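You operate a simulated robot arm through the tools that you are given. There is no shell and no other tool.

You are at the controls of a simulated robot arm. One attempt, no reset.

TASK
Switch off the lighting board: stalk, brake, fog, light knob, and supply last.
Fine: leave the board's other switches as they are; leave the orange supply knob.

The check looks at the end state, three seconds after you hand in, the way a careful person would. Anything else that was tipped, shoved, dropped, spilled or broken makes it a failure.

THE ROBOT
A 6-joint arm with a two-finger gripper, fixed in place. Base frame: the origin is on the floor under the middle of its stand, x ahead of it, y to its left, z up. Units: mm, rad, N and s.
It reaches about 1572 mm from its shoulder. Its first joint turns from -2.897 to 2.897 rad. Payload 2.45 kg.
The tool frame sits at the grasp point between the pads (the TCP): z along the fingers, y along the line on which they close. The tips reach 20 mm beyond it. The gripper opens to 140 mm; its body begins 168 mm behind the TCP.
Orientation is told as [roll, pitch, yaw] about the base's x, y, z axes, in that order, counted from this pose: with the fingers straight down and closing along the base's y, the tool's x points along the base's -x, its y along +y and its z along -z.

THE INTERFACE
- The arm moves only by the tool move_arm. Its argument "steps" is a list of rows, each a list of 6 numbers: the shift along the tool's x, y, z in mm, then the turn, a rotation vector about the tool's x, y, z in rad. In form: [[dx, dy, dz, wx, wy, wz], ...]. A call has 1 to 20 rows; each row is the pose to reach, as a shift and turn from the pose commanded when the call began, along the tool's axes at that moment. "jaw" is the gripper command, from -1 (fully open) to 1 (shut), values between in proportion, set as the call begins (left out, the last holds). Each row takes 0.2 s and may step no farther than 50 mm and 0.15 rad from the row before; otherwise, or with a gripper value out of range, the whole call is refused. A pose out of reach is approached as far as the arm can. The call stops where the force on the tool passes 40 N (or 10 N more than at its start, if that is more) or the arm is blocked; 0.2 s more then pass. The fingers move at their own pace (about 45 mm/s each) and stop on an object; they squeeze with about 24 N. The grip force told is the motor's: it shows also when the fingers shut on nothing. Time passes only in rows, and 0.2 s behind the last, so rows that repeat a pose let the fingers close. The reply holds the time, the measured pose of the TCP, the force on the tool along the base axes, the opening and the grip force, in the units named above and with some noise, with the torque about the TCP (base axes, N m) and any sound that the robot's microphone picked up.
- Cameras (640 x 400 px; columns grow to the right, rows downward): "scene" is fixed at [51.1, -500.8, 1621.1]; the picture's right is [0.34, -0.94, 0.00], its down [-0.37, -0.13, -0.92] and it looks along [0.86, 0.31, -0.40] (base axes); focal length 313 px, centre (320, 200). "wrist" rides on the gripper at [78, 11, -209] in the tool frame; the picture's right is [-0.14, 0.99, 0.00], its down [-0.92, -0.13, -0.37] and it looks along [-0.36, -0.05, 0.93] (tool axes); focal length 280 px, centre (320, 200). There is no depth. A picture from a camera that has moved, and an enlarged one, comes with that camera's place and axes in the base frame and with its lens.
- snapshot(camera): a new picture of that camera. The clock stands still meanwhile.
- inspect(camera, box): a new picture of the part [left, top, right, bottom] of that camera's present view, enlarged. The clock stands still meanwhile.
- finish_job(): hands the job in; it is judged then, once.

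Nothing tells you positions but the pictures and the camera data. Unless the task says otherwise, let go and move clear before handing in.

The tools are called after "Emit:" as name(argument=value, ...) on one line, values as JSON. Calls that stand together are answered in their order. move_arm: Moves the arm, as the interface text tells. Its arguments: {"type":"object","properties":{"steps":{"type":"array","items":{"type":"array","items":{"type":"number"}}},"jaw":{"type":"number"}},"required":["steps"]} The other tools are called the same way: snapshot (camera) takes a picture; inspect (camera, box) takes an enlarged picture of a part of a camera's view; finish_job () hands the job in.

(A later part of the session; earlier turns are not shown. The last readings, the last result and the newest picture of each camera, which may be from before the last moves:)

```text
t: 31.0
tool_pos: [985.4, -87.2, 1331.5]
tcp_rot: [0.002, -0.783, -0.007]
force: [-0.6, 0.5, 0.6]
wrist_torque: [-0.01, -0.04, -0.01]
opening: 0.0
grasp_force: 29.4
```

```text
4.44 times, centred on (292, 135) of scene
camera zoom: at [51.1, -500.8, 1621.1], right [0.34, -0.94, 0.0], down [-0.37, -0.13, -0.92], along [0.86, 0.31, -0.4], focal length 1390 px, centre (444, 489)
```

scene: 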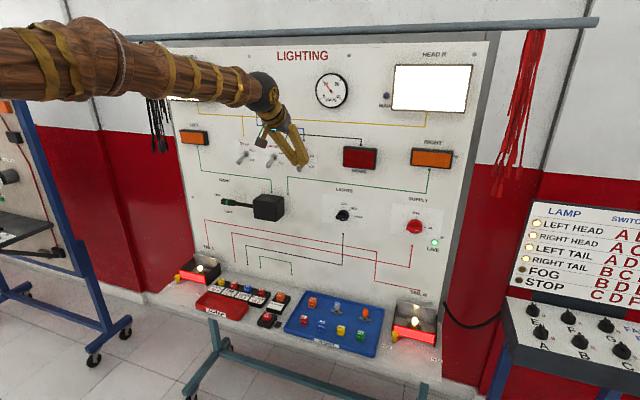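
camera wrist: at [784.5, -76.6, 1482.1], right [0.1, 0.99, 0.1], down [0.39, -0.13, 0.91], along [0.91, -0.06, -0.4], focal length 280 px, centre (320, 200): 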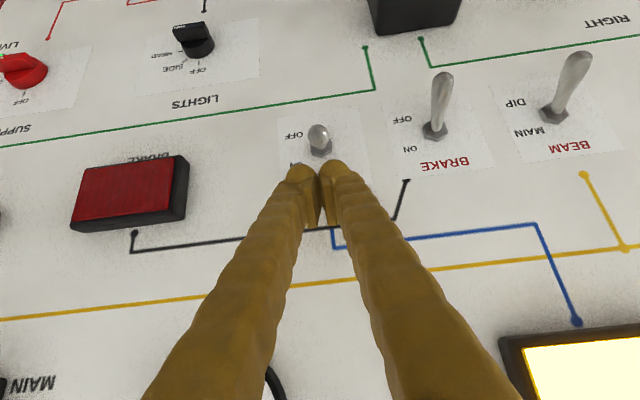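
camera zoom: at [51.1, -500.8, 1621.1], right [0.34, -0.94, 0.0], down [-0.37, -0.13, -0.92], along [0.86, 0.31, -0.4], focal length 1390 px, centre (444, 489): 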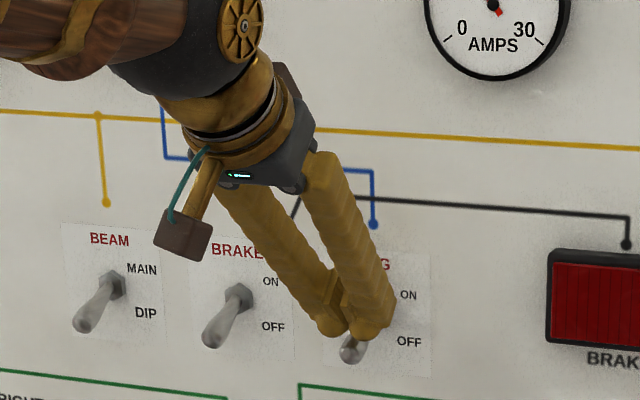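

Fog is OFF: its lamp is dark and the ammeter has dropped. I'll lift off, back away and centre at y=0, where levelling the tool should pass cleanly through the wrist's straight line.

Emit:
move_arm(steps=[[-14, 0, -14, 0, 0, 0], [-28, 0, -28, 0, 0, 0], [-36, 0, -36, 0, 0, 0], [-10, 14, -62, 0, 0, 0], [16, 28, -88, 0, 0, 0], [42, 44, -114, 0, 0, 0], [68, 60, -140, 0, 0, 0], [94, 76, -166, -0.003, 0, -0.003], [109.6, 86, -180, -0.005, 0, -0.005], [109.6, 86, -180, -0.005, 0, -0.005]])

Emit:
inspect(camera="scene", box=[220, 110, 364, 200])

```text
t: 33.2
tool_pos: [780.3, 2.4, 1380.5]
tcp_rot: [0.003, -0.783, -0.001]
force: [0.0, 0.3, 0.1]
wrist_torque: [-0.03, -0.01, 0.02]
opening: 0.0
grasp_force: 29.1
```

```text
4.44 times, centred on (292, 155) of scene
camera zoom: at [51.1, -500.8, 1621.1], right [0.34, -0.94, 0.0], down [-0.37, -0.13, -0.92], along [0.86, 0.31, -0.4], focal length 1390 px, centre (444, 400)
```

zoom: 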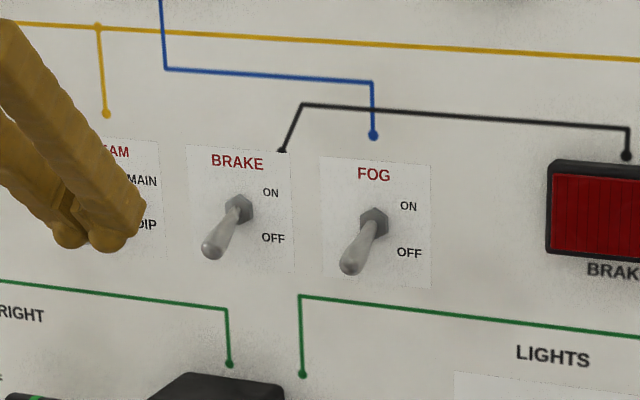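

Brake and fog are both clearly down. Now I'll level the tool at y=0.

Emit:
move_arm(steps=[[0, -2, 0, 0, -0.1, 0], [0, -2, 0, 0, -0.2, 0], [0, -2, 0, 0, -0.3, 0], [0, -2, 0, 0, -0.4, 0], [0, -2, 0, 0, -0.5, 0], [0, -2, 0, 0, -0.6, 0], [0, -2, 0, 0, -0.7, 0], [0, -2, 0, 0, -0.788, 0], [0, -2, 0, 0, -0.788, 0]])

Emit:
snapshot(camera="wrist")

```text
t: 35.2
tool_pos: [780.8, -0.6, 1381.6]
tcp_rot: [2.751, -1.568, -2.749]
force: [-0.1, -0.1, 0.1]
wrist_torque: [-0.04, -0.03, 0.02]
opening: 0.1
grasp_force: 29.1
```

```text
taken
camera wrist: at [572.0, 10.9, 1303.2], right [0.0, 0.99, 0.14], down [-0.37, -0.13, 0.92], along [0.93, -0.05, 0.37], focal length 280 px, centre (320, 200)
```

wrist: 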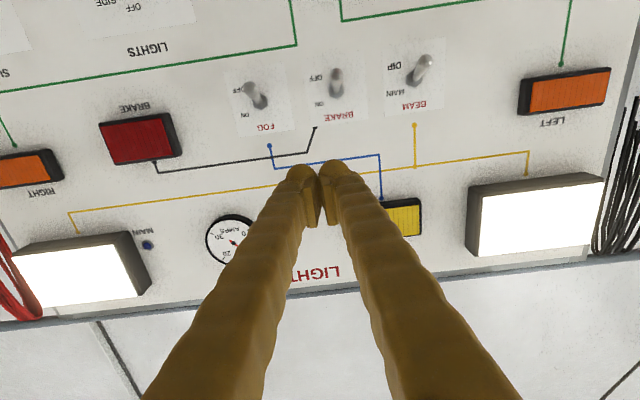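

The tool crossed cleanly and is level at (781, −1, 1382). Next I'll move across and down toward the light knob, stopping short at x≈850.

Emit:
move_arm(steps=[[25.7, -23.3, 7, 0, 0, 0], [51.4, -46.6, 14, 0, 0, 0], [77.1, -69.9, 21, 0, 0, 0], [102.8, -93.2, 28, 0, 0, 0], [128.5, -116.5, 35, 0, 0, 0], [154.2, -139.8, 42, 0, 0, 0], [179.9, -163.1, 49, 0, 0, 0], [205.6, -186.4, 56, 0, 0, 0], [231.3, -209.7, 63, 0, 0, 0], [257, -233, 70, 0, 0, 0], [257, -233, 70, 0, 0, 0]], jaw=0)

Emit:
snapshot(camera="wrist")

Emit:
snapshot(camera="scene")

```text
t: 37.6
tool_pos: [850.8, -234.7, 1124.7]
tcp_rot: [2.514, -1.57, -2.515]
force: [-0.6, 0.8, 0.4]
wrist_torque: [-0.01, -0.01, 0.04]
opening: 70.4
grasp_force: 0.0
```

```text
taken
camera wrist: at [641.6, -224.2, 1045.9], right [0.0, 0.99, 0.14], down [-0.37, -0.13, 0.92], along [0.93, -0.05, 0.37], focal length 280 px, centre (320, 200)
```

wrist: 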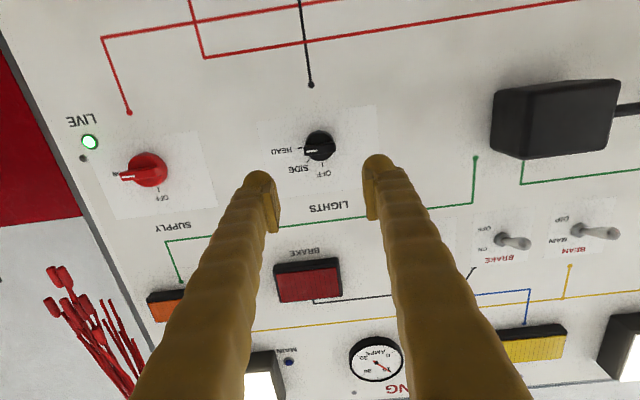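

```text
taken
```

scene: 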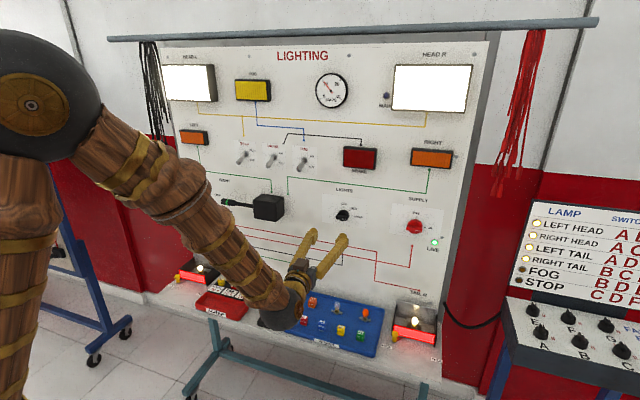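

The gripper is facing the board at the light knob's height and half open. I'll zoom on both knobs to get their axes precisely.

Emit:
inspect(camera="wrist", box=[260, 100, 380, 190])

Emit:
inspect(camera="scene", box=[310, 185, 374, 235])

Emit:
inspect(camera="wrist", box=[90, 120, 210, 210])

Emit:
inspect(camera="scene", box=[384, 195, 448, 250])

```text
4.44 times, centred on (320, 145) of wrist
camera zoom: at [641.6, -224.2, 1045.9], right [0.0, 0.99, 0.14], down [-0.37, -0.13, 0.92], along [0.93, -0.05, 0.37], focal length 1246 px, centre (320, 444)
```

zoom: 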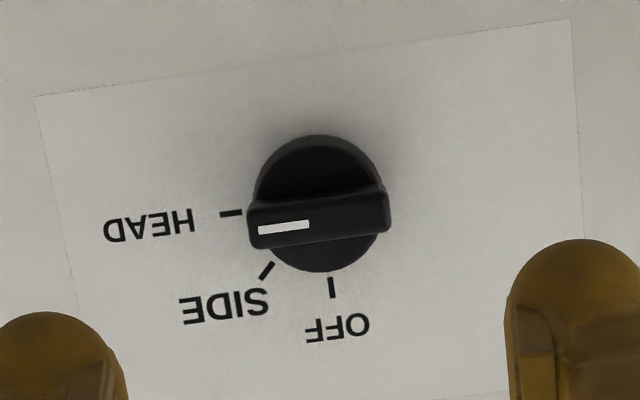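

```text
8.00 times, centred on (342, 210) of scene
camera zoom: at [51.1, -500.8, 1621.1], right [0.34, -0.94, 0.0], down [-0.37, -0.13, -0.92], along [0.86, 0.31, -0.4], focal length 2502 px, centre (144, 120)
```

zoom: 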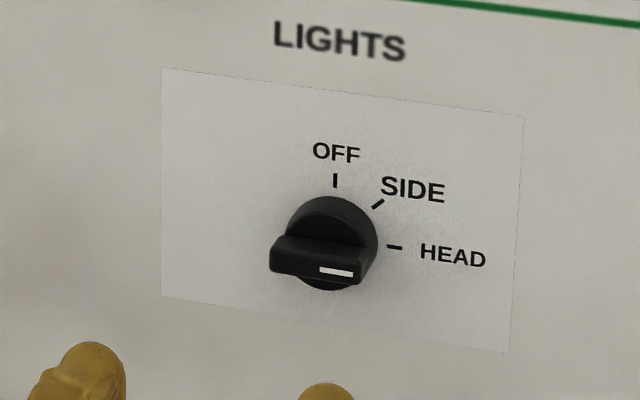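

```text
4.44 times, centred on (150, 165) of wrist
camera zoom: at [641.6, -224.2, 1045.9], right [0.0, 0.99, 0.14], down [-0.37, -0.13, 0.92], along [0.93, -0.05, 0.37], focal length 1246 px, centre (1076, 356)
```

zoom: 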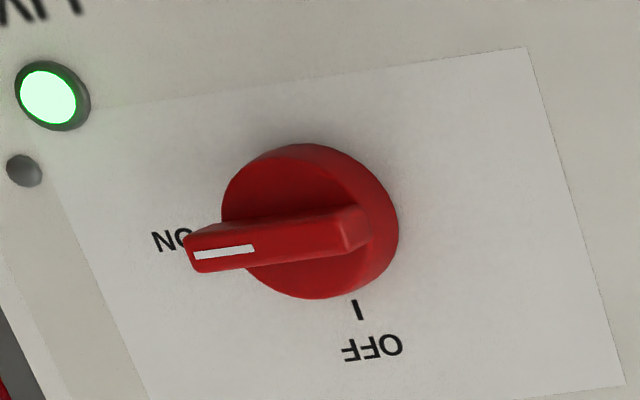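

```text
7.27 times, centred on (416, 222) of scene
camera zoom: at [51.1, -500.8, 1621.1], right [0.34, -0.94, 0.0], down [-0.37, -0.13, -0.92], along [0.86, 0.31, -0.4], focal length 2274 px, centre (-378, 36)
```

zoom: 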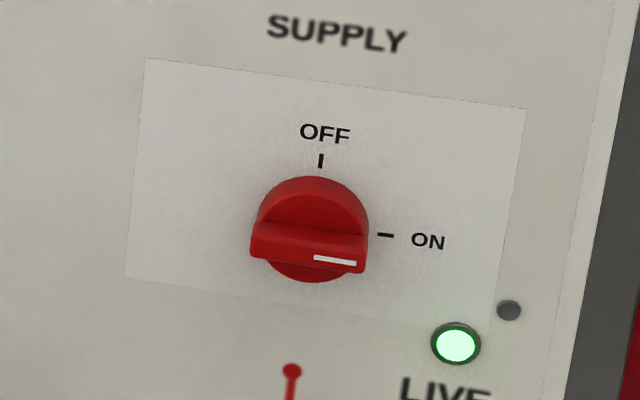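

The light knob's bar lies level, centred at about (1012, −234.5, 1118) and about 12 mm thick and 42 mm long, so I'm about 6 mm high. I'll roll the gripper 90° so the fingers close above and below the bar, still away from the board.

Emit:
move_arm(steps=[[1, 0, 0, 0, 0, 0.143], [2, 0, 0, 0, 0, 0.286], [3, 0, 0, 0, 0, 0.428], [4, 0, 0, 0, 0, 0.571], [5, 0, 0, 0, 0, 0.714], [6, 0, 0, 0, 0, 0.857], [6, 0, 0, 0, 0, 1.0], [6, 0, 0, 0, 0, 1.142], [6, 0, 0, 0, 0, 1.285], [6, 0, 0, 0, 0, 1.428], [6, 0, 0, 0, 0, 1.571], [6, 0, 0, 0, 0, 1.571]])

Emit:
snapshot(camera="wrist")

Emit:
inspect(camera="scene", box=[250, 170, 410, 290])

```text
t: 40.2
tool_pos: [852.0, -233.4, 1117.8]
tcp_rot: [1.573, 0.002, -1.571]
force: [0.0, 0.8, 0.1]
wrist_torque: [-0.02, -0.03, -0.02]
opening: 69.9
grasp_force: 0.1
```

```text
taken
camera wrist: at [643.3, -154.5, 1128.8], right [0.0, -0.14, 0.99], down [-0.37, -0.92, -0.13], along [0.93, -0.36, -0.05], focal length 280 px, centre (320, 200)
```

wrist: 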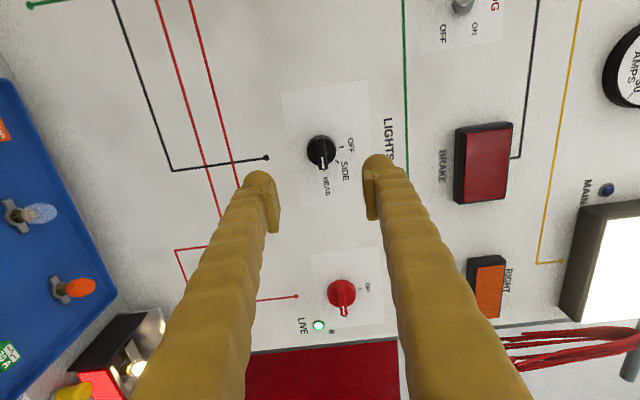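

```text
3.33 times, centred on (330, 230) of scene
camera zoom: at [51.1, -500.8, 1621.1], right [0.34, -0.94, 0.0], down [-0.37, -0.13, -0.92], along [0.86, 0.31, -0.4], focal length 1042 px, centre (287, 100)
```

zoom: 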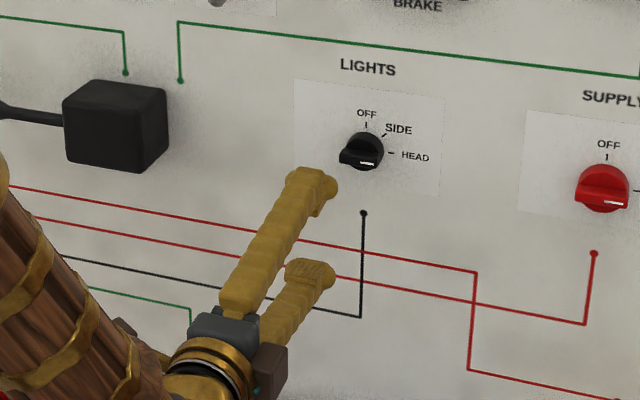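

The gripper is rolled and the knob sits between the fingers in the wrist view. I'll check the alignment closely.

Emit:
inspect(camera="wrist", box=[260, 110, 380, 200])

```text
4.44 times, centred on (320, 155) of wrist
camera zoom: at [643.3, -154.5, 1128.8], right [0.0, -0.14, 0.99], down [-0.37, -0.92, -0.13], along [0.93, -0.36, -0.05], focal length 1246 px, centre (320, 400)
```

zoom: 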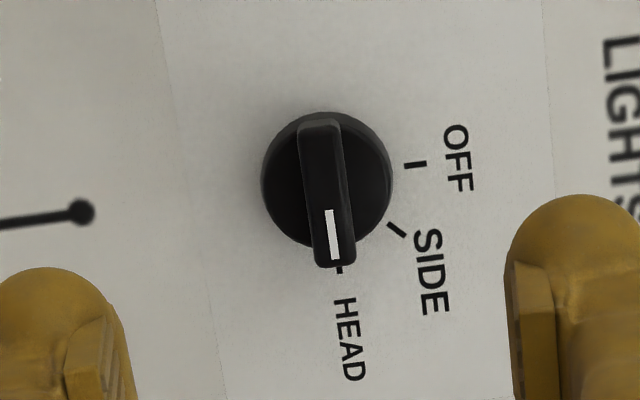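

The knob sits about 2.3 mm above the tool axis, so I'll correct for that and move in until the tips are just short of the bar.

Emit:
move_arm(steps=[[0.3, 2.3, 35, 0, 0, 0], [0.3, 2.3, 70, 0, 0, 0], [0.3, 2.3, 105, 0, 0, 0], [0.3, 2.3, 130, 0, 0, 0], [0.3, 2.3, 130, 0, 0, 0]])

Emit:
inspect(camera="wrist", box=[220, 60, 420, 260])

Emit:
inspect(camera="scene", box=[290, 170, 400, 250])

```text
t: 41.4
tool_pos: [979.5, -233.5, 1118.3]
tcp_rot: [1.573, 0.001, -1.572]
force: [-0.3, 0.0, 0.5]
wrist_torque: [0.02, 0.0, -0.01]
opening: 69.7
grasp_force: 0.0
```

```text
2.00 times, centred on (320, 160) of wrist
camera zoom: at [771.2, -155.4, 1129.2], right [0.0, -0.14, 0.99], down [-0.37, -0.92, -0.13], along [0.93, -0.36, -0.05], focal length 561 px, centre (320, 280)
```

zoom: 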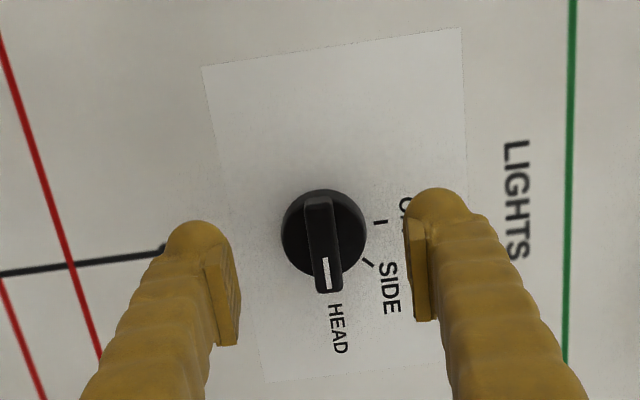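

```text
5.00 times, centred on (345, 210) of scene
camera zoom: at [51.1, -500.8, 1621.1], right [0.34, -0.94, 0.0], down [-0.37, -0.13, -0.92], along [0.86, 0.31, -0.4], focal length 1564 px, centre (195, 150)
```

zoom: 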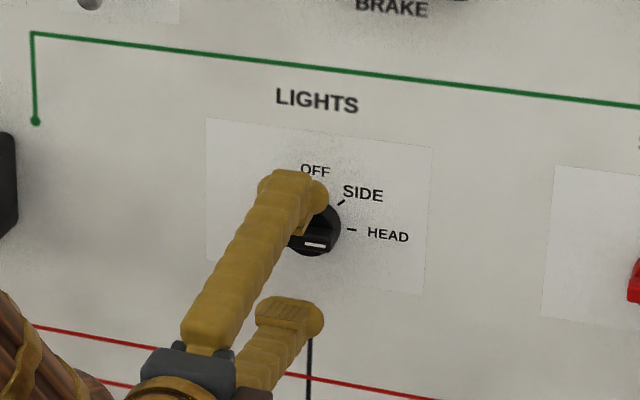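

The tips are just short of the bar, one above and one below. I'll zoom in once more to centre precisely.

Emit:
inspect(camera="wrist", box=[280, 100, 360, 215])

Emit:
inspect(camera="scene", box=[325, 195, 365, 230])

```text
3.48 times, centred on (320, 158) of wrist
camera zoom: at [771.2, -155.4, 1129.2], right [0.0, -0.14, 0.99], down [-0.37, -0.92, -0.13], along [0.93, -0.36, -0.05], focal length 975 px, centre (320, 348)
```

zoom: 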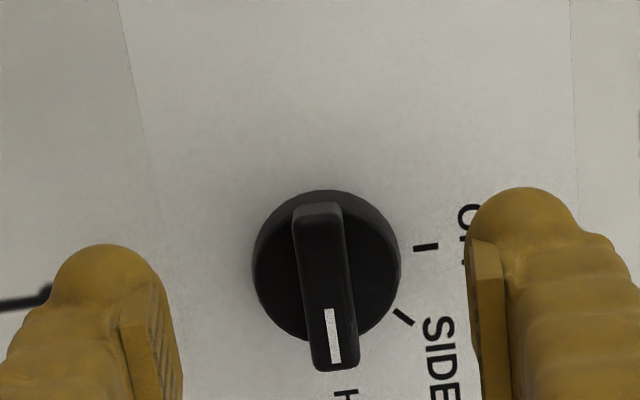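

```text
11.43 times, centred on (345, 212) of scene
camera zoom: at [51.1, -500.8, 1621.1], right [0.34, -0.94, 0.0], down [-0.37, -0.13, -0.92], along [0.86, 0.31, -0.4], focal length 3574 px, centre (34, 57)
```

zoom: 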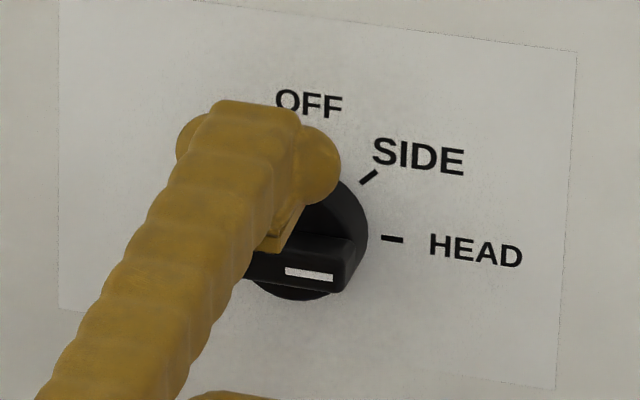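

The bar looks about 1 mm above centre and stands roughly 18 mm proud of its disc. I'll go in to x≈1004 and then close on it.

Emit:
move_arm(steps=[[0, 1, 8, 0, 0, 0], [0, 1, 16, 0, 0, 0], [0, 1, 25, 0, 0, 0], [0, 1, 25, 0, 0, 0]])

Emit:
inspect(camera="wrist", box=[240, 80, 400, 230])

```text
t: 42.4
tool_pos: [1007.4, -232.4, 1121.6]
tcp_rot: [1.572, 0.003, -1.572]
force: [0.2, -0.7, 0.0]
wrist_torque: [-0.03, -0.01, 0.0]
opening: 69.8
grasp_force: 0.1
```

```text
2.67 times, centred on (320, 155) of wrist
camera zoom: at [797.6, -153.6, 1131.7], right [0.0, -0.14, 0.99], down [-0.37, -0.92, -0.13], along [0.93, -0.36, -0.05], focal length 748 px, centre (320, 320)
```

zoom: 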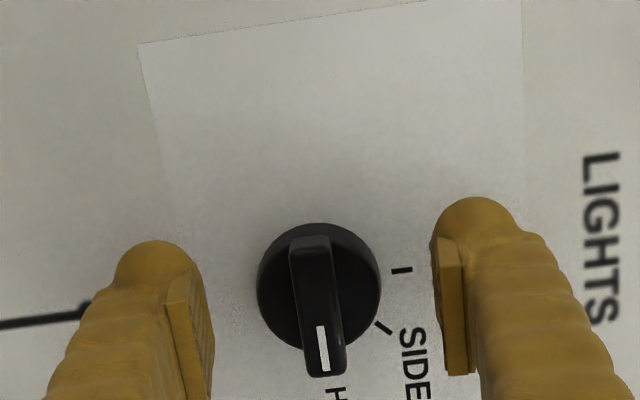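

The fingers are around the bar with no contact force. Closing partway first to check the centring.

Emit:
move_arm(steps=[[0, 0, 0, 0, 0, 0], [0, 0, 0, 0, 0, 0], [0, 0, 0, 0, 0, 0], [0, 0, 0, 0, 0, 0]], jaw=0.65)

Emit:
inspect(camera="wrist", box=[240, 80, 400, 230])

Emit:
inspect(camera="scene", box=[300, 180, 390, 245])

```text
t: 43.4
tool_pos: [1005.3, -233.0, 1120.3]
tcp_rot: [1.571, 0.002, -1.571]
force: [-17.1, -0.1, 1.7]
wrist_torque: [-0.03, 0.07, -0.05]
opening: 24.9
grasp_force: 0.0
stopped in row 4: the force on the tool passed its limit at 42 N (the readings are from after the stop); the commanded pose is now the measured one
```

```text
2.67 times, centred on (320, 155) of wrist
camera zoom: at [796.2, -153.8, 1131.3], right [0.0, -0.14, 0.99], down [-0.37, -0.92, -0.13], along [0.93, -0.37, -0.05], focal length 748 px, centre (320, 320)
```

zoom: 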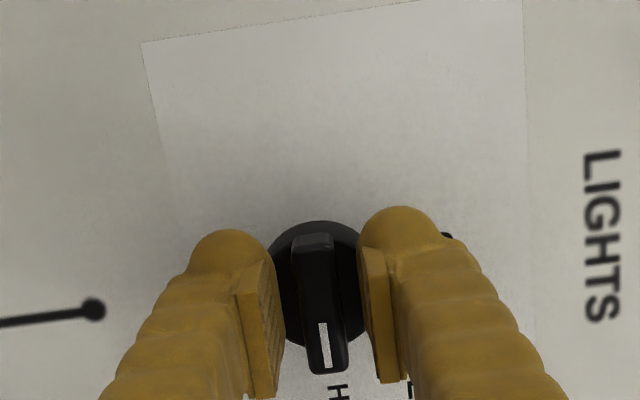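

```text
6.15 times, centred on (345, 212) of scene
camera zoom: at [51.1, -500.8, 1621.1], right [0.34, -0.94, 0.0], down [-0.37, -0.13, -0.92], along [0.86, 0.31, -0.4], focal length 1924 px, centre (166, 123)
```

zoom: 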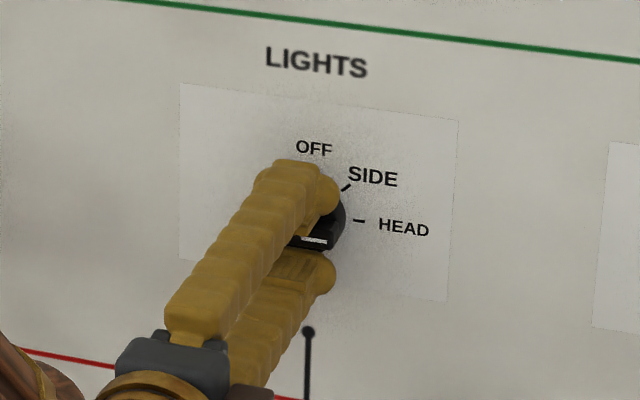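

The tips pressed the knob's disc from the front (42 N peak, along x). I'll back off 6 mm, then finish closing.

Emit:
move_arm(steps=[[0, 0, -3, 0, 0, 0], [0, 0, -6, 0, 0, 0], [0, 0, -6, 0, 0, 0]], jaw=0.65)

```text
t: 44.2
tool_pos: [999.5, -232.4, 1119.9]
tcp_rot: [1.571, 0.002, -1.57]
force: [0.5, -0.2, 0.2]
wrist_torque: [0.01, 0.0, -0.01]
opening: 24.6
grasp_force: 0.0
```

Force is back to zero at x≈999.5. Closing on the bar now.

Emit:
move_arm(steps=[[0, 0, 0, 0, 0, 0], [0, 0, 0, 0, 0, 0], [0, 0, 0, 0, 0, 0]], jaw=1)

Emit:
inspect(camera="wrist", box=[240, 80, 400, 230])

Emit:
inspect(camera="scene", box=[300, 180, 390, 245])

```text
t: 45.0
tool_pos: [1000.1, -233.5, 1119.5]
tcp_rot: [1.571, 0.002, -1.57]
force: [-0.5, 0.5, -0.3]
wrist_torque: [-0.03, 0.0, 0.01]
opening: 12.2
grasp_force: 38.9
```

```text
2.67 times, centred on (320, 155) of wrist
camera zoom: at [791.0, -154.4, 1131.2], right [0.0, -0.14, 0.99], down [-0.37, -0.92, -0.13], along [0.93, -0.37, -0.05], focal length 748 px, centre (320, 320)
```

zoom: 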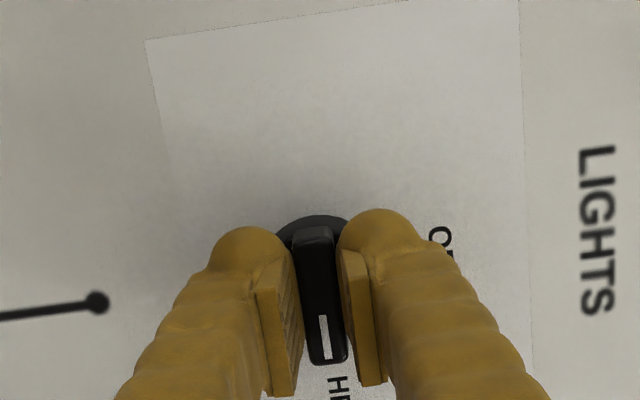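

```text
6.15 times, centred on (345, 212) of scene
camera zoom: at [51.1, -500.8, 1621.1], right [0.34, -0.94, 0.0], down [-0.37, -0.13, -0.92], along [0.86, 0.31, -0.4], focal length 1924 px, centre (166, 123)
```

zoom: 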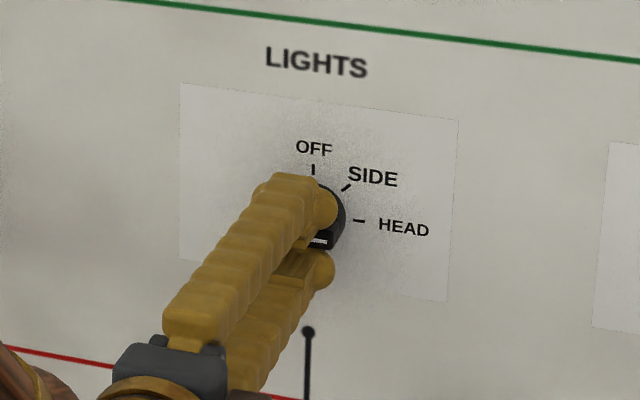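

Gripping the bar well: opening is 12.2 mm and there's almost no side force. I'll turn it anticlockwise, checking halfway.

Emit:
move_arm(steps=[[0, 0, 0, 0, 0, -0.13], [0, 0, 0, 0, 0, -0.26], [0, 0, 0, 0, 0, -0.39], [0, 0, 0, 0, 0, -0.52], [0, 0, 0, 0, 0, -0.65], [0, 0, 0, 0, 0, -0.785]])

Emit:
inspect(camera="wrist", box=[240, 80, 400, 230])

Emit:
snapshot(camera="scene")

```text
t: 46.4
tool_pos: [998.5, -233.5, 1117.4]
tcp_rot: [1.571, -0.784, -1.572]
force: [22.0, -31.2, -9.5]
wrist_torque: [0.07, 0.05, -0.27]
opening: 12.1
grasp_force: 39.1
```

```text
2.67 times, centred on (320, 155) of wrist
camera zoom: at [790.3, -169.4, 1071.1], right [0.0, 0.6, 0.8], down [-0.37, -0.74, 0.56], along [0.93, -0.3, 0.22], focal length 748 px, centre (320, 320)
```

zoom: 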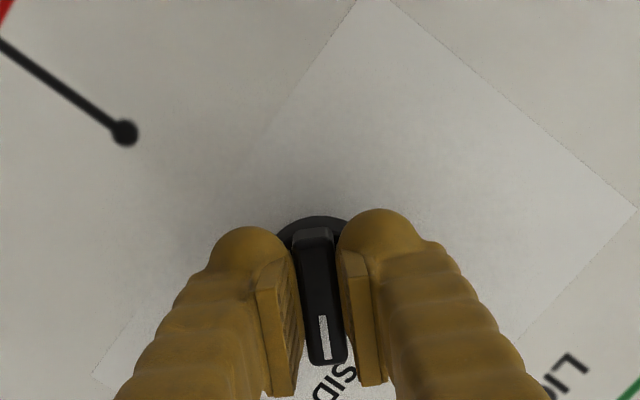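

```text
taken
```

scene: 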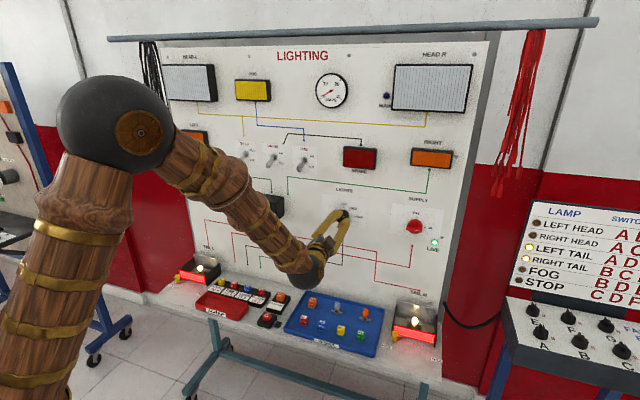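

The knob is at SIDE and the head lamps went out. Side force has built up to about 39 N from a 1–2 mm axis offset, so I'll loosen the grip here and re-centre before the second half.

Emit:
move_arm(steps=[[0, 0, 0, 0, 0, -0.785], [0, 0, 0, 0, 0, -0.785]], jaw=0.65)

Emit:
inspect(camera="wrist", box=[270, 110, 370, 210])

```text
refused: row 1 steps farther than a row can; nothing moved
```

```text
4.00 times, centred on (320, 160) of wrist
camera zoom: at [790.3, -169.4, 1071.1], right [0.0, 0.6, 0.8], down [-0.37, -0.74, 0.56], along [0.93, -0.3, 0.22], focal length 1122 px, centre (320, 360)
```

zoom: 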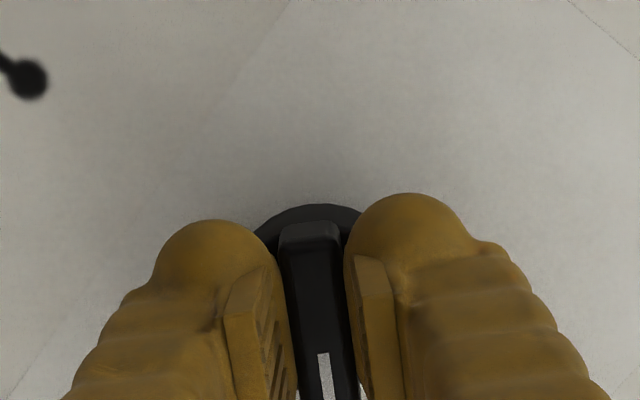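

Rows count from the new pose, so that call was refused and nothing moved. I'll loosen the jaw in place.

Emit:
move_arm(steps=[[0, 0, 0, 0, 0, 0], [0, 0, 0, 0, 0, 0]], jaw=0.6)

Emit:
inspect(camera="wrist", box=[270, 110, 370, 210])

Emit:
inspect(camera="scene", box=[300, 180, 390, 245])

```text
t: 47.0
tool_pos: [999.0, -231.3, 1118.0]
tcp_rot: [1.57, -0.784, -1.572]
force: [-1.2, -1.3, -0.4]
wrist_torque: [0.0, -0.01, 0.0]
opening: 27.7
grasp_force: 0.1
```

```text
4.00 times, centred on (320, 160) of wrist
camera zoom: at [789.9, -168.2, 1071.7], right [0.0, 0.6, 0.8], down [-0.37, -0.74, 0.56], along [0.93, -0.29, 0.22], focal length 1122 px, centre (320, 360)
```

zoom: 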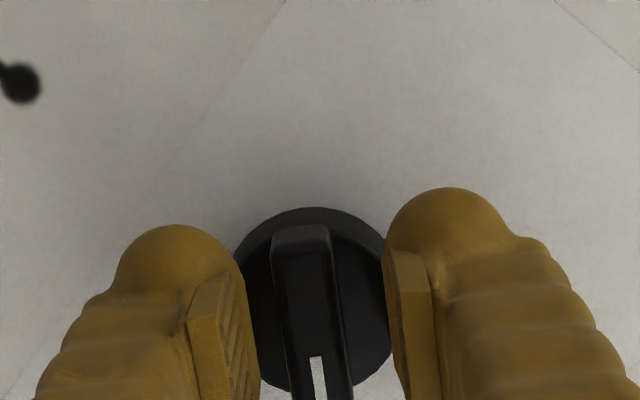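

```text
6.15 times, centred on (345, 212) of scene
camera zoom: at [51.1, -500.8, 1621.1], right [0.34, -0.94, 0.0], down [-0.37, -0.13, -0.92], along [0.86, 0.31, -0.4], focal length 1924 px, centre (166, 123)
```

zoom: 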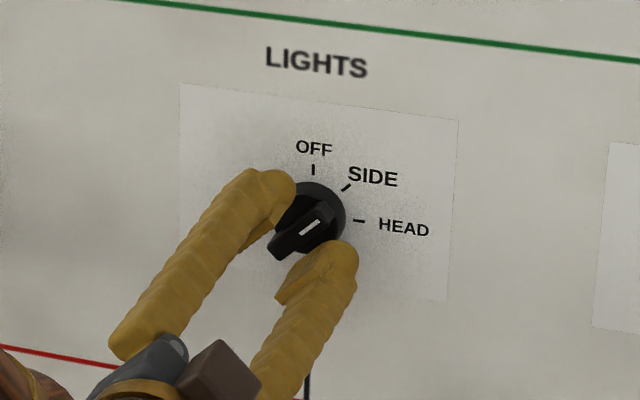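

Released cleanly with the knob at SIDE. It sits roughly 1.5 mm off the gripper's centre, so I'll shift a little and turn the second half with the jaws only loosely around the bar.

Emit:
move_arm(steps=[[-1, -1.5, 0, 0, 0, 0], [-1, -1.5, 0, 0, 0, 0], [-1, -1.5, 0, 0, 0, 0]], jaw=0.77)

Emit:
inspect(camera="wrist", box=[270, 110, 370, 210])

```text
t: 47.8
tool_pos: [998.8, -234.4, 1118.4]
tcp_rot: [1.57, -0.784, -1.572]
force: [0.4, 0.7, -0.4]
wrist_torque: [0.0, -0.02, -0.02]
opening: 16.0
grasp_force: 0.1
```

```text
4.00 times, centred on (320, 160) of wrist
camera zoom: at [789.9, -170.2, 1072.0], right [0.0, 0.6, 0.8], down [-0.37, -0.74, 0.56], along [0.93, -0.29, 0.22], focal length 1122 px, centre (320, 360)
```

zoom: 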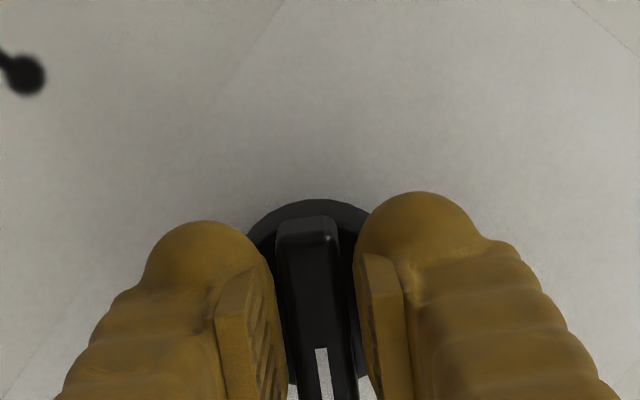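

The jaws straddle the bar with a small gap and no force. Turning the second 45°.

Emit:
move_arm(steps=[[0, 0, 0, 0, 0, -0.13], [0, 0, 0, 0, 0, -0.26], [0, 0, 0, 0, 0, -0.39], [0, 0, 0, 0, 0, -0.52], [0, 0, 0, 0, 0, -0.65], [0, 0, 0, 0, 0, -0.787], [0, 0, 0, 0, 0, -0.787]])

Emit:
inspect(camera="wrist", box=[270, 110, 370, 210])

Emit:
snapshot(camera="scene")

Emit:
inspect(camera="scene", box=[300, 180, 390, 245])

```text
t: 49.4
tool_pos: [1000.3, -234.0, 1118.4]
tcp_rot: [-1.591, -1.571, 1.59]
force: [0.3, 0.2, 0.1]
wrist_torque: [-0.03, 0.0, 0.04]
opening: 16.2
grasp_force: 0.0
```

```text
4.00 times, centred on (320, 160) of wrist
camera zoom: at [790.6, -223.2, 1041.6], right [0.0, 0.99, 0.14], down [-0.37, -0.13, 0.92], along [0.93, -0.05, 0.37], focal length 1122 px, centre (320, 360)
```

zoom: 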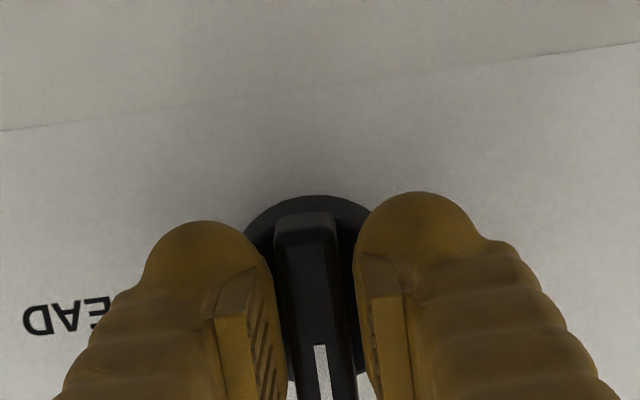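

```text
taken
```

scene: 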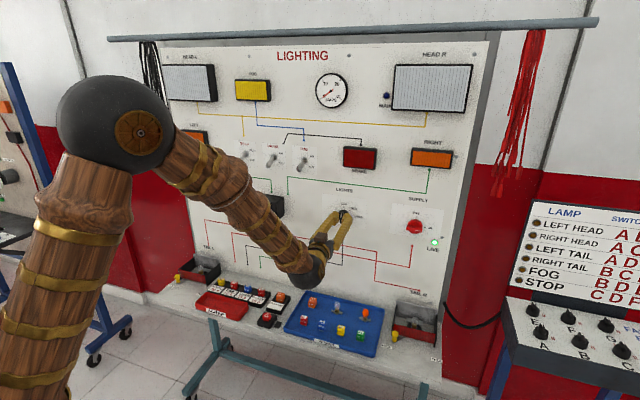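

```text
6.15 times, centred on (345, 212) of scene
camera zoom: at [51.1, -500.8, 1621.1], right [0.34, -0.94, 0.0], down [-0.37, -0.13, -0.92], along [0.86, 0.31, -0.4], focal length 1924 px, centre (166, 123)
```

zoom: 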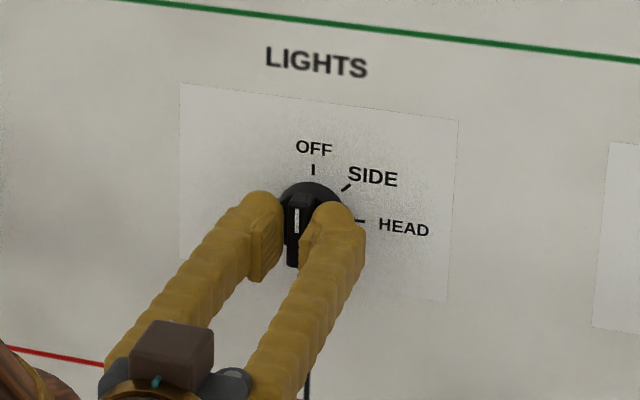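

The light knob is at OFF and the tail lamps are out. I'll open, back straight out, then verify and face the supply knob.

Emit:
move_arm(steps=[[0, 0, 0, 0, 0, 0], [0, 0, 0, 0, 0, 0], [0, 0, -20, 0, 0, 0], [0, 0, -60, 0, 0, 0], [0, 0, -100, 0, 0, 0], [0, 0, -145, 0, 0, 0], [0, 0, -145, 0, 0, 0]], jaw=0.2)

Emit:
inspect(camera="scene", box=[300, 180, 390, 245])

Emit:
snapshot(camera="wrist")

```text
t: 51.0
tool_pos: [854.0, -234.9, 1119.7]
tcp_rot: [1.923, -1.572, -1.924]
force: [-1.1, -0.7, 0.2]
wrist_torque: [0.03, 0.0, -0.01]
opening: 55.8
grasp_force: 0.0
```

```text
6.15 times, centred on (345, 212) of scene
camera zoom: at [51.1, -500.8, 1621.1], right [0.34, -0.94, 0.0], down [-0.37, -0.13, -0.92], along [0.86, 0.31, -0.4], focal length 1924 px, centre (166, 123)
```

zoom: 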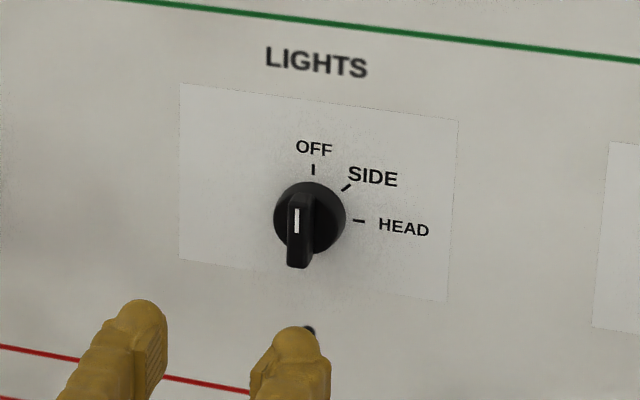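

```text
taken
camera wrist: at [645.1, -224.1, 1042.0], right [0.0, 0.99, 0.14], down [-0.37, -0.13, 0.92], along [0.93, -0.05, 0.37], focal length 280 px, centre (320, 200)
```

wrist: 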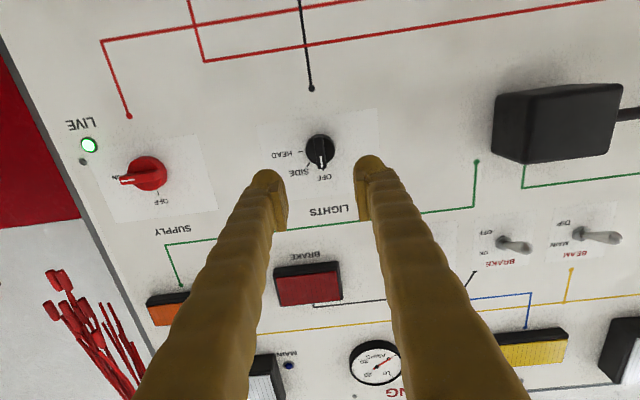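

The light knob is OFF. The supply bar front triangulates to about (1011, −485, 1118), so I'll move across in front of it while rolling the gripper 90° again.

Emit:
move_arm(steps=[[0, -22.7, 0, 0, 0, 0.143], [0, -45.5, 0, 0, 0, 0.286], [0, -68.2, 0, 0, 0, 0.428], [0, -91, 0, 0, 0, 0.571], [0, -113.7, 0, 0, 0, 0.714], [0, -136.4, 0, 0, 0, 0.857], [0, -159.2, 0, 0, 0, 1.0], [0, -182, 0, 0, 0, 1.142], [0, -204.7, 0, 0, 0, 1.285], [0, -227.4, 0, 0, 0, 1.428], [0, -250, 0, 0, 0, 1.571], [0, -250, 0, 0, 0, 1.571]], jaw=0)

Emit:
snapshot(camera="wrist")

Emit:
inspect(camera="wrist", box=[260, 110, 380, 200])

Emit:
snapshot(camera="scene")

```text
t: 53.6
tool_pos: [854.4, -485.4, 1120.0]
tcp_rot: [1.57, 0.003, -1.572]
force: [0.2, -1.0, 0.0]
wrist_torque: [0.02, 0.0, 0.0]
opening: 70.1
grasp_force: 0.1
```

```text
taken
camera wrist: at [645.3, -406.3, 1131.0], right [0.0, -0.14, 0.99], down [-0.37, -0.92, -0.13], along [0.93, -0.37, -0.05], focal length 280 px, centre (320, 200)
```

wrist: 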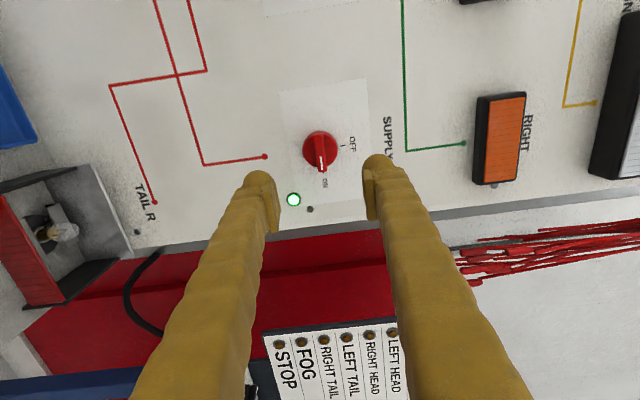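

```text
4.44 times, centred on (320, 155) of wrist
camera zoom: at [645.3, -406.3, 1131.0], right [0.0, -0.14, 0.99], down [-0.37, -0.92, -0.13], along [0.93, -0.37, -0.05], focal length 1246 px, centre (320, 400)
```

zoom: 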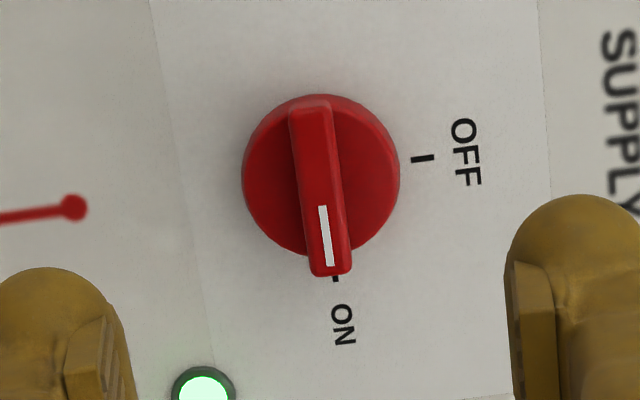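

```text
taken
```

scene: 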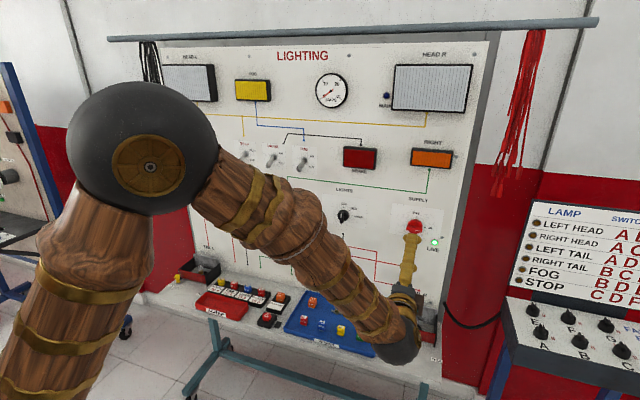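

The red SUPPLY knob is centred in the wrist view at ON, and every lamp is now out. The offset is only about 1 mm, so I'll correct it and approach to just short of the bar.

Emit:
move_arm(steps=[[1.2, -0.7, 35, 0, 0, 0], [1.2, -0.7, 70, 0, 0, 0], [1.2, -0.7, 105, 0, 0, 0], [1.2, -0.7, 122, 0, 0, 0], [1.2, -0.7, 122, 0, 0, 0], [1.2, -0.7, 122, 0, 0, 0]])

Emit:
inspect(camera="wrist", box=[270, 105, 370, 205])

Emit:
inspect(camera="scene", box=[370, 190, 460, 260])

```text
t: 55.0
tool_pos: [974.0, -482.9, 1118.4]
tcp_rot: [1.57, 0.0, -1.571]
force: [-0.4, 0.2, -0.2]
wrist_torque: [0.01, 0.02, 0.02]
opening: 69.9
grasp_force: 0.1
```

```text
4.00 times, centred on (320, 155) of wrist
camera zoom: at [765.9, -403.2, 1129.9], right [0.0, -0.14, 0.99], down [-0.37, -0.92, -0.13], along [0.93, -0.37, -0.05], focal length 1122 px, centre (320, 380)
```

zoom: 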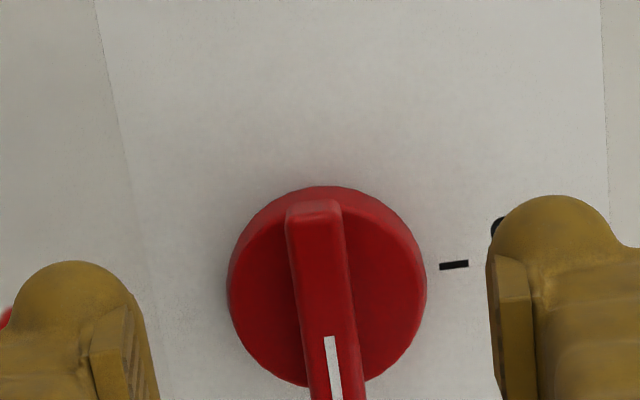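

```text
5.71 times, centred on (415, 225) of scene
camera zoom: at [51.1, -500.8, 1621.1], right [0.34, -0.94, 0.0], down [-0.37, -0.13, -0.92], along [0.86, 0.31, -0.4], focal length 1787 px, centre (-223, 57)
```

zoom: 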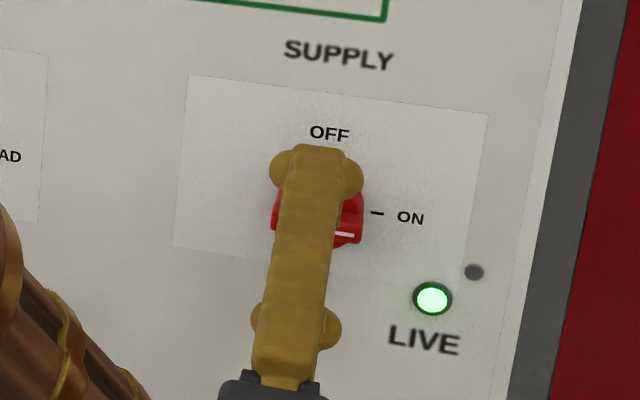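

Nearly centred. I'll take a slightly wider crop to see the whole bar before going in.

Emit:
inspect(camera="wrist", box=[260, 120, 380, 230])

```text
3.64 times, centred on (320, 175) of wrist
camera zoom: at [765.9, -403.2, 1129.9], right [0.0, -0.14, 0.99], down [-0.37, -0.92, -0.13], along [0.93, -0.37, -0.05], focal length 1020 px, centre (320, 291)
```

zoom: 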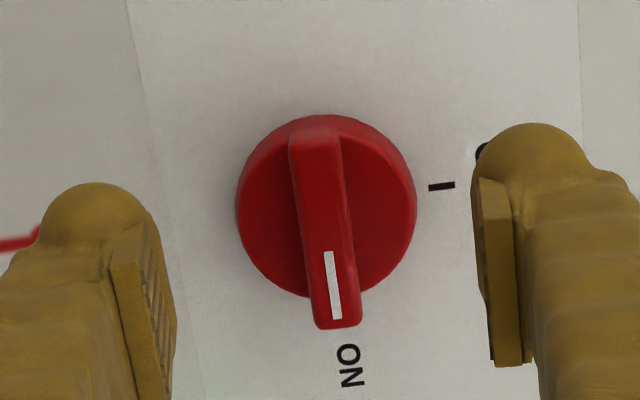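

The bar sits about 2.7 mm off along its length and under 1 mm in height. I'll correct that, move in to x≈997 and narrow the jaws partway.

Emit:
move_arm(steps=[[-2.6, 0.5, 8, 0, 0, 0], [-2.6, 0.5, 16, 0, 0, 0], [-2.6, 0.5, 23, 0, 0, 0], [-2.6, 0.5, 23, 0, 0, 0]])

Emit:
move_arm(steps=[[0, 0, 0, 0, 0, 0], [0, 0, 0, 0, 0, 0], [0, 0, 0, 0, 0, 0]], jaw=0.6)

Emit:
inspect(camera="wrist", box=[260, 120, 380, 230])

```text
t: 56.0
tool_pos: [998.7, -485.5, 1120.3]
tcp_rot: [1.57, 0.001, -1.571]
force: [-0.1, -0.4, -0.1]
wrist_torque: [0.01, 0.03, 0.02]
opening: 70.1
grasp_force: 0.0
```

```text
t: 56.8
tool_pos: [1000.2, -484.5, 1119.6]
tcp_rot: [1.571, 0.001, -1.572]
force: [0.0, 0.4, 0.1]
wrist_torque: [0.05, -0.02, 0.01]
opening: 28.1
grasp_force: 0.0
```

```text
3.64 times, centred on (320, 175) of wrist
camera zoom: at [790.4, -406.6, 1130.8], right [0.0, -0.14, 0.99], down [-0.37, -0.92, -0.13], along [0.93, -0.37, -0.05], focal length 1020 px, centre (320, 291)
```

zoom: 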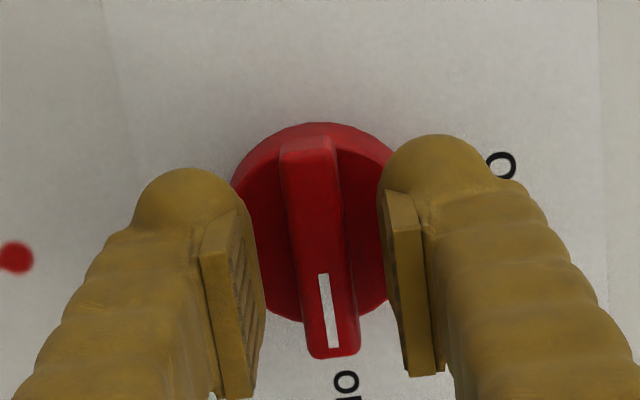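

The bar is now centred both ways. I'll narrow to a loose 16 mm fork around it and turn it anticlockwise, checking halfway.

Emit:
move_arm(steps=[[0, 0, 0, 0, 0, 0], [0, 0, 0, 0, 0, 0], [0, 0, 0, 0, 0, -0.13], [0, 0, 0, 0, 0, -0.26], [0, 0, 0, 0, 0, -0.39], [0, 0, 0, 0, 0, -0.52], [0, 0, 0, 0, 0, -0.65], [0, 0, 0, 0, 0, -0.785]], jaw=0.77)

Emit:
inspect(camera="wrist", box=[260, 120, 380, 230])

Emit:
inspect(camera="scene", box=[370, 190, 460, 260])

```text
t: 58.6
tool_pos: [998.0, -485.0, 1120.4]
tcp_rot: [1.572, -0.786, -1.57]
force: [-0.4, 1.4, 0.3]
wrist_torque: [0.03, 0.0, 0.0]
opening: 16.8
grasp_force: 0.8
```

```text
3.64 times, centred on (320, 175) of wrist
camera zoom: at [790.2, -422.2, 1071.9], right [0.0, 0.6, 0.8], down [-0.37, -0.74, 0.56], along [0.93, -0.29, 0.22], focal length 1020 px, centre (320, 291)
```

zoom: 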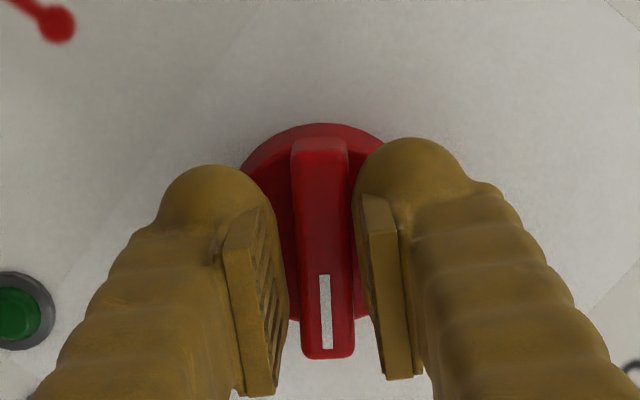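

```text
5.71 times, centred on (415, 225) of scene
camera zoom: at [51.1, -500.8, 1621.1], right [0.34, -0.94, 0.0], down [-0.37, -0.13, -0.92], along [0.86, 0.31, -0.4], focal length 1787 px, centre (-223, 57)
```

zoom: 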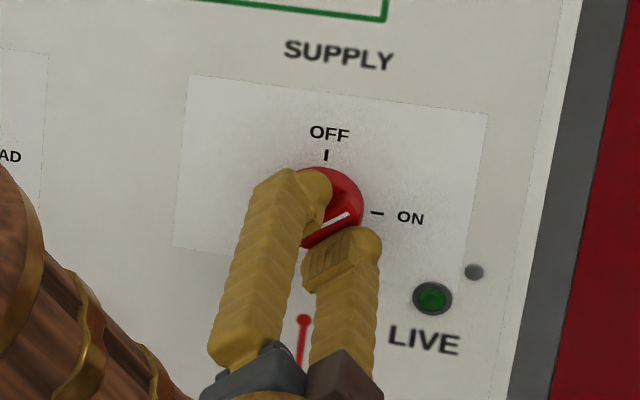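

The knob follows and LIVE has already gone dark. I'll turn it the rest of the way to OFF.

Emit:
move_arm(steps=[[0, 0, 0, 0, 0, -0.13], [0, 0, 0, 0, 0, -0.26], [0, 0, 0, 0, 0, -0.39], [0, 0, 0, 0, 0, -0.52], [0, 0, 0, 0, 0, -0.65], [0, 0, 0, 0, 0, -0.786], [0, 0, 0, 0, 0, -0.786]])

Emit:
inspect(camera="wrist", box=[260, 120, 380, 230])

Emit:
inspect(camera="scene", box=[370, 190, 460, 260])

```text
t: 60.2
tool_pos: [1000.3, -486.4, 1119.2]
tcp_rot: [-1.314, -1.571, 1.315]
force: [-0.5, 0.1, 0.3]
wrist_torque: [0.02, -0.05, 0.0]
opening: 16.2
grasp_force: 0.0
```

```text
3.64 times, centred on (320, 175) of wrist
camera zoom: at [791.4, -474.1, 1041.2], right [0.0, 0.99, 0.14], down [-0.37, -0.13, 0.92], along [0.93, -0.05, 0.36], focal length 1020 px, centre (320, 291)
```

zoom: 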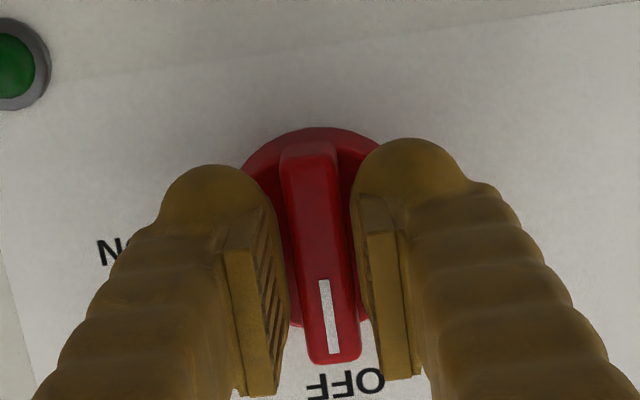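

```text
5.71 times, centred on (415, 225) of scene
camera zoom: at [51.1, -500.8, 1621.1], right [0.34, -0.94, 0.0], down [-0.37, -0.13, -0.92], along [0.86, 0.31, -0.4], focal length 1787 px, centre (-223, 57)
```

zoom: 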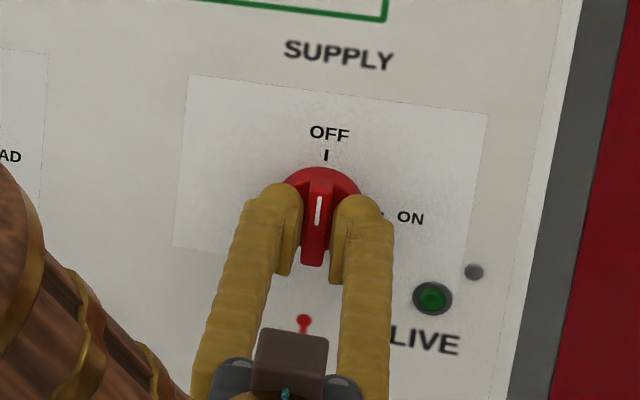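

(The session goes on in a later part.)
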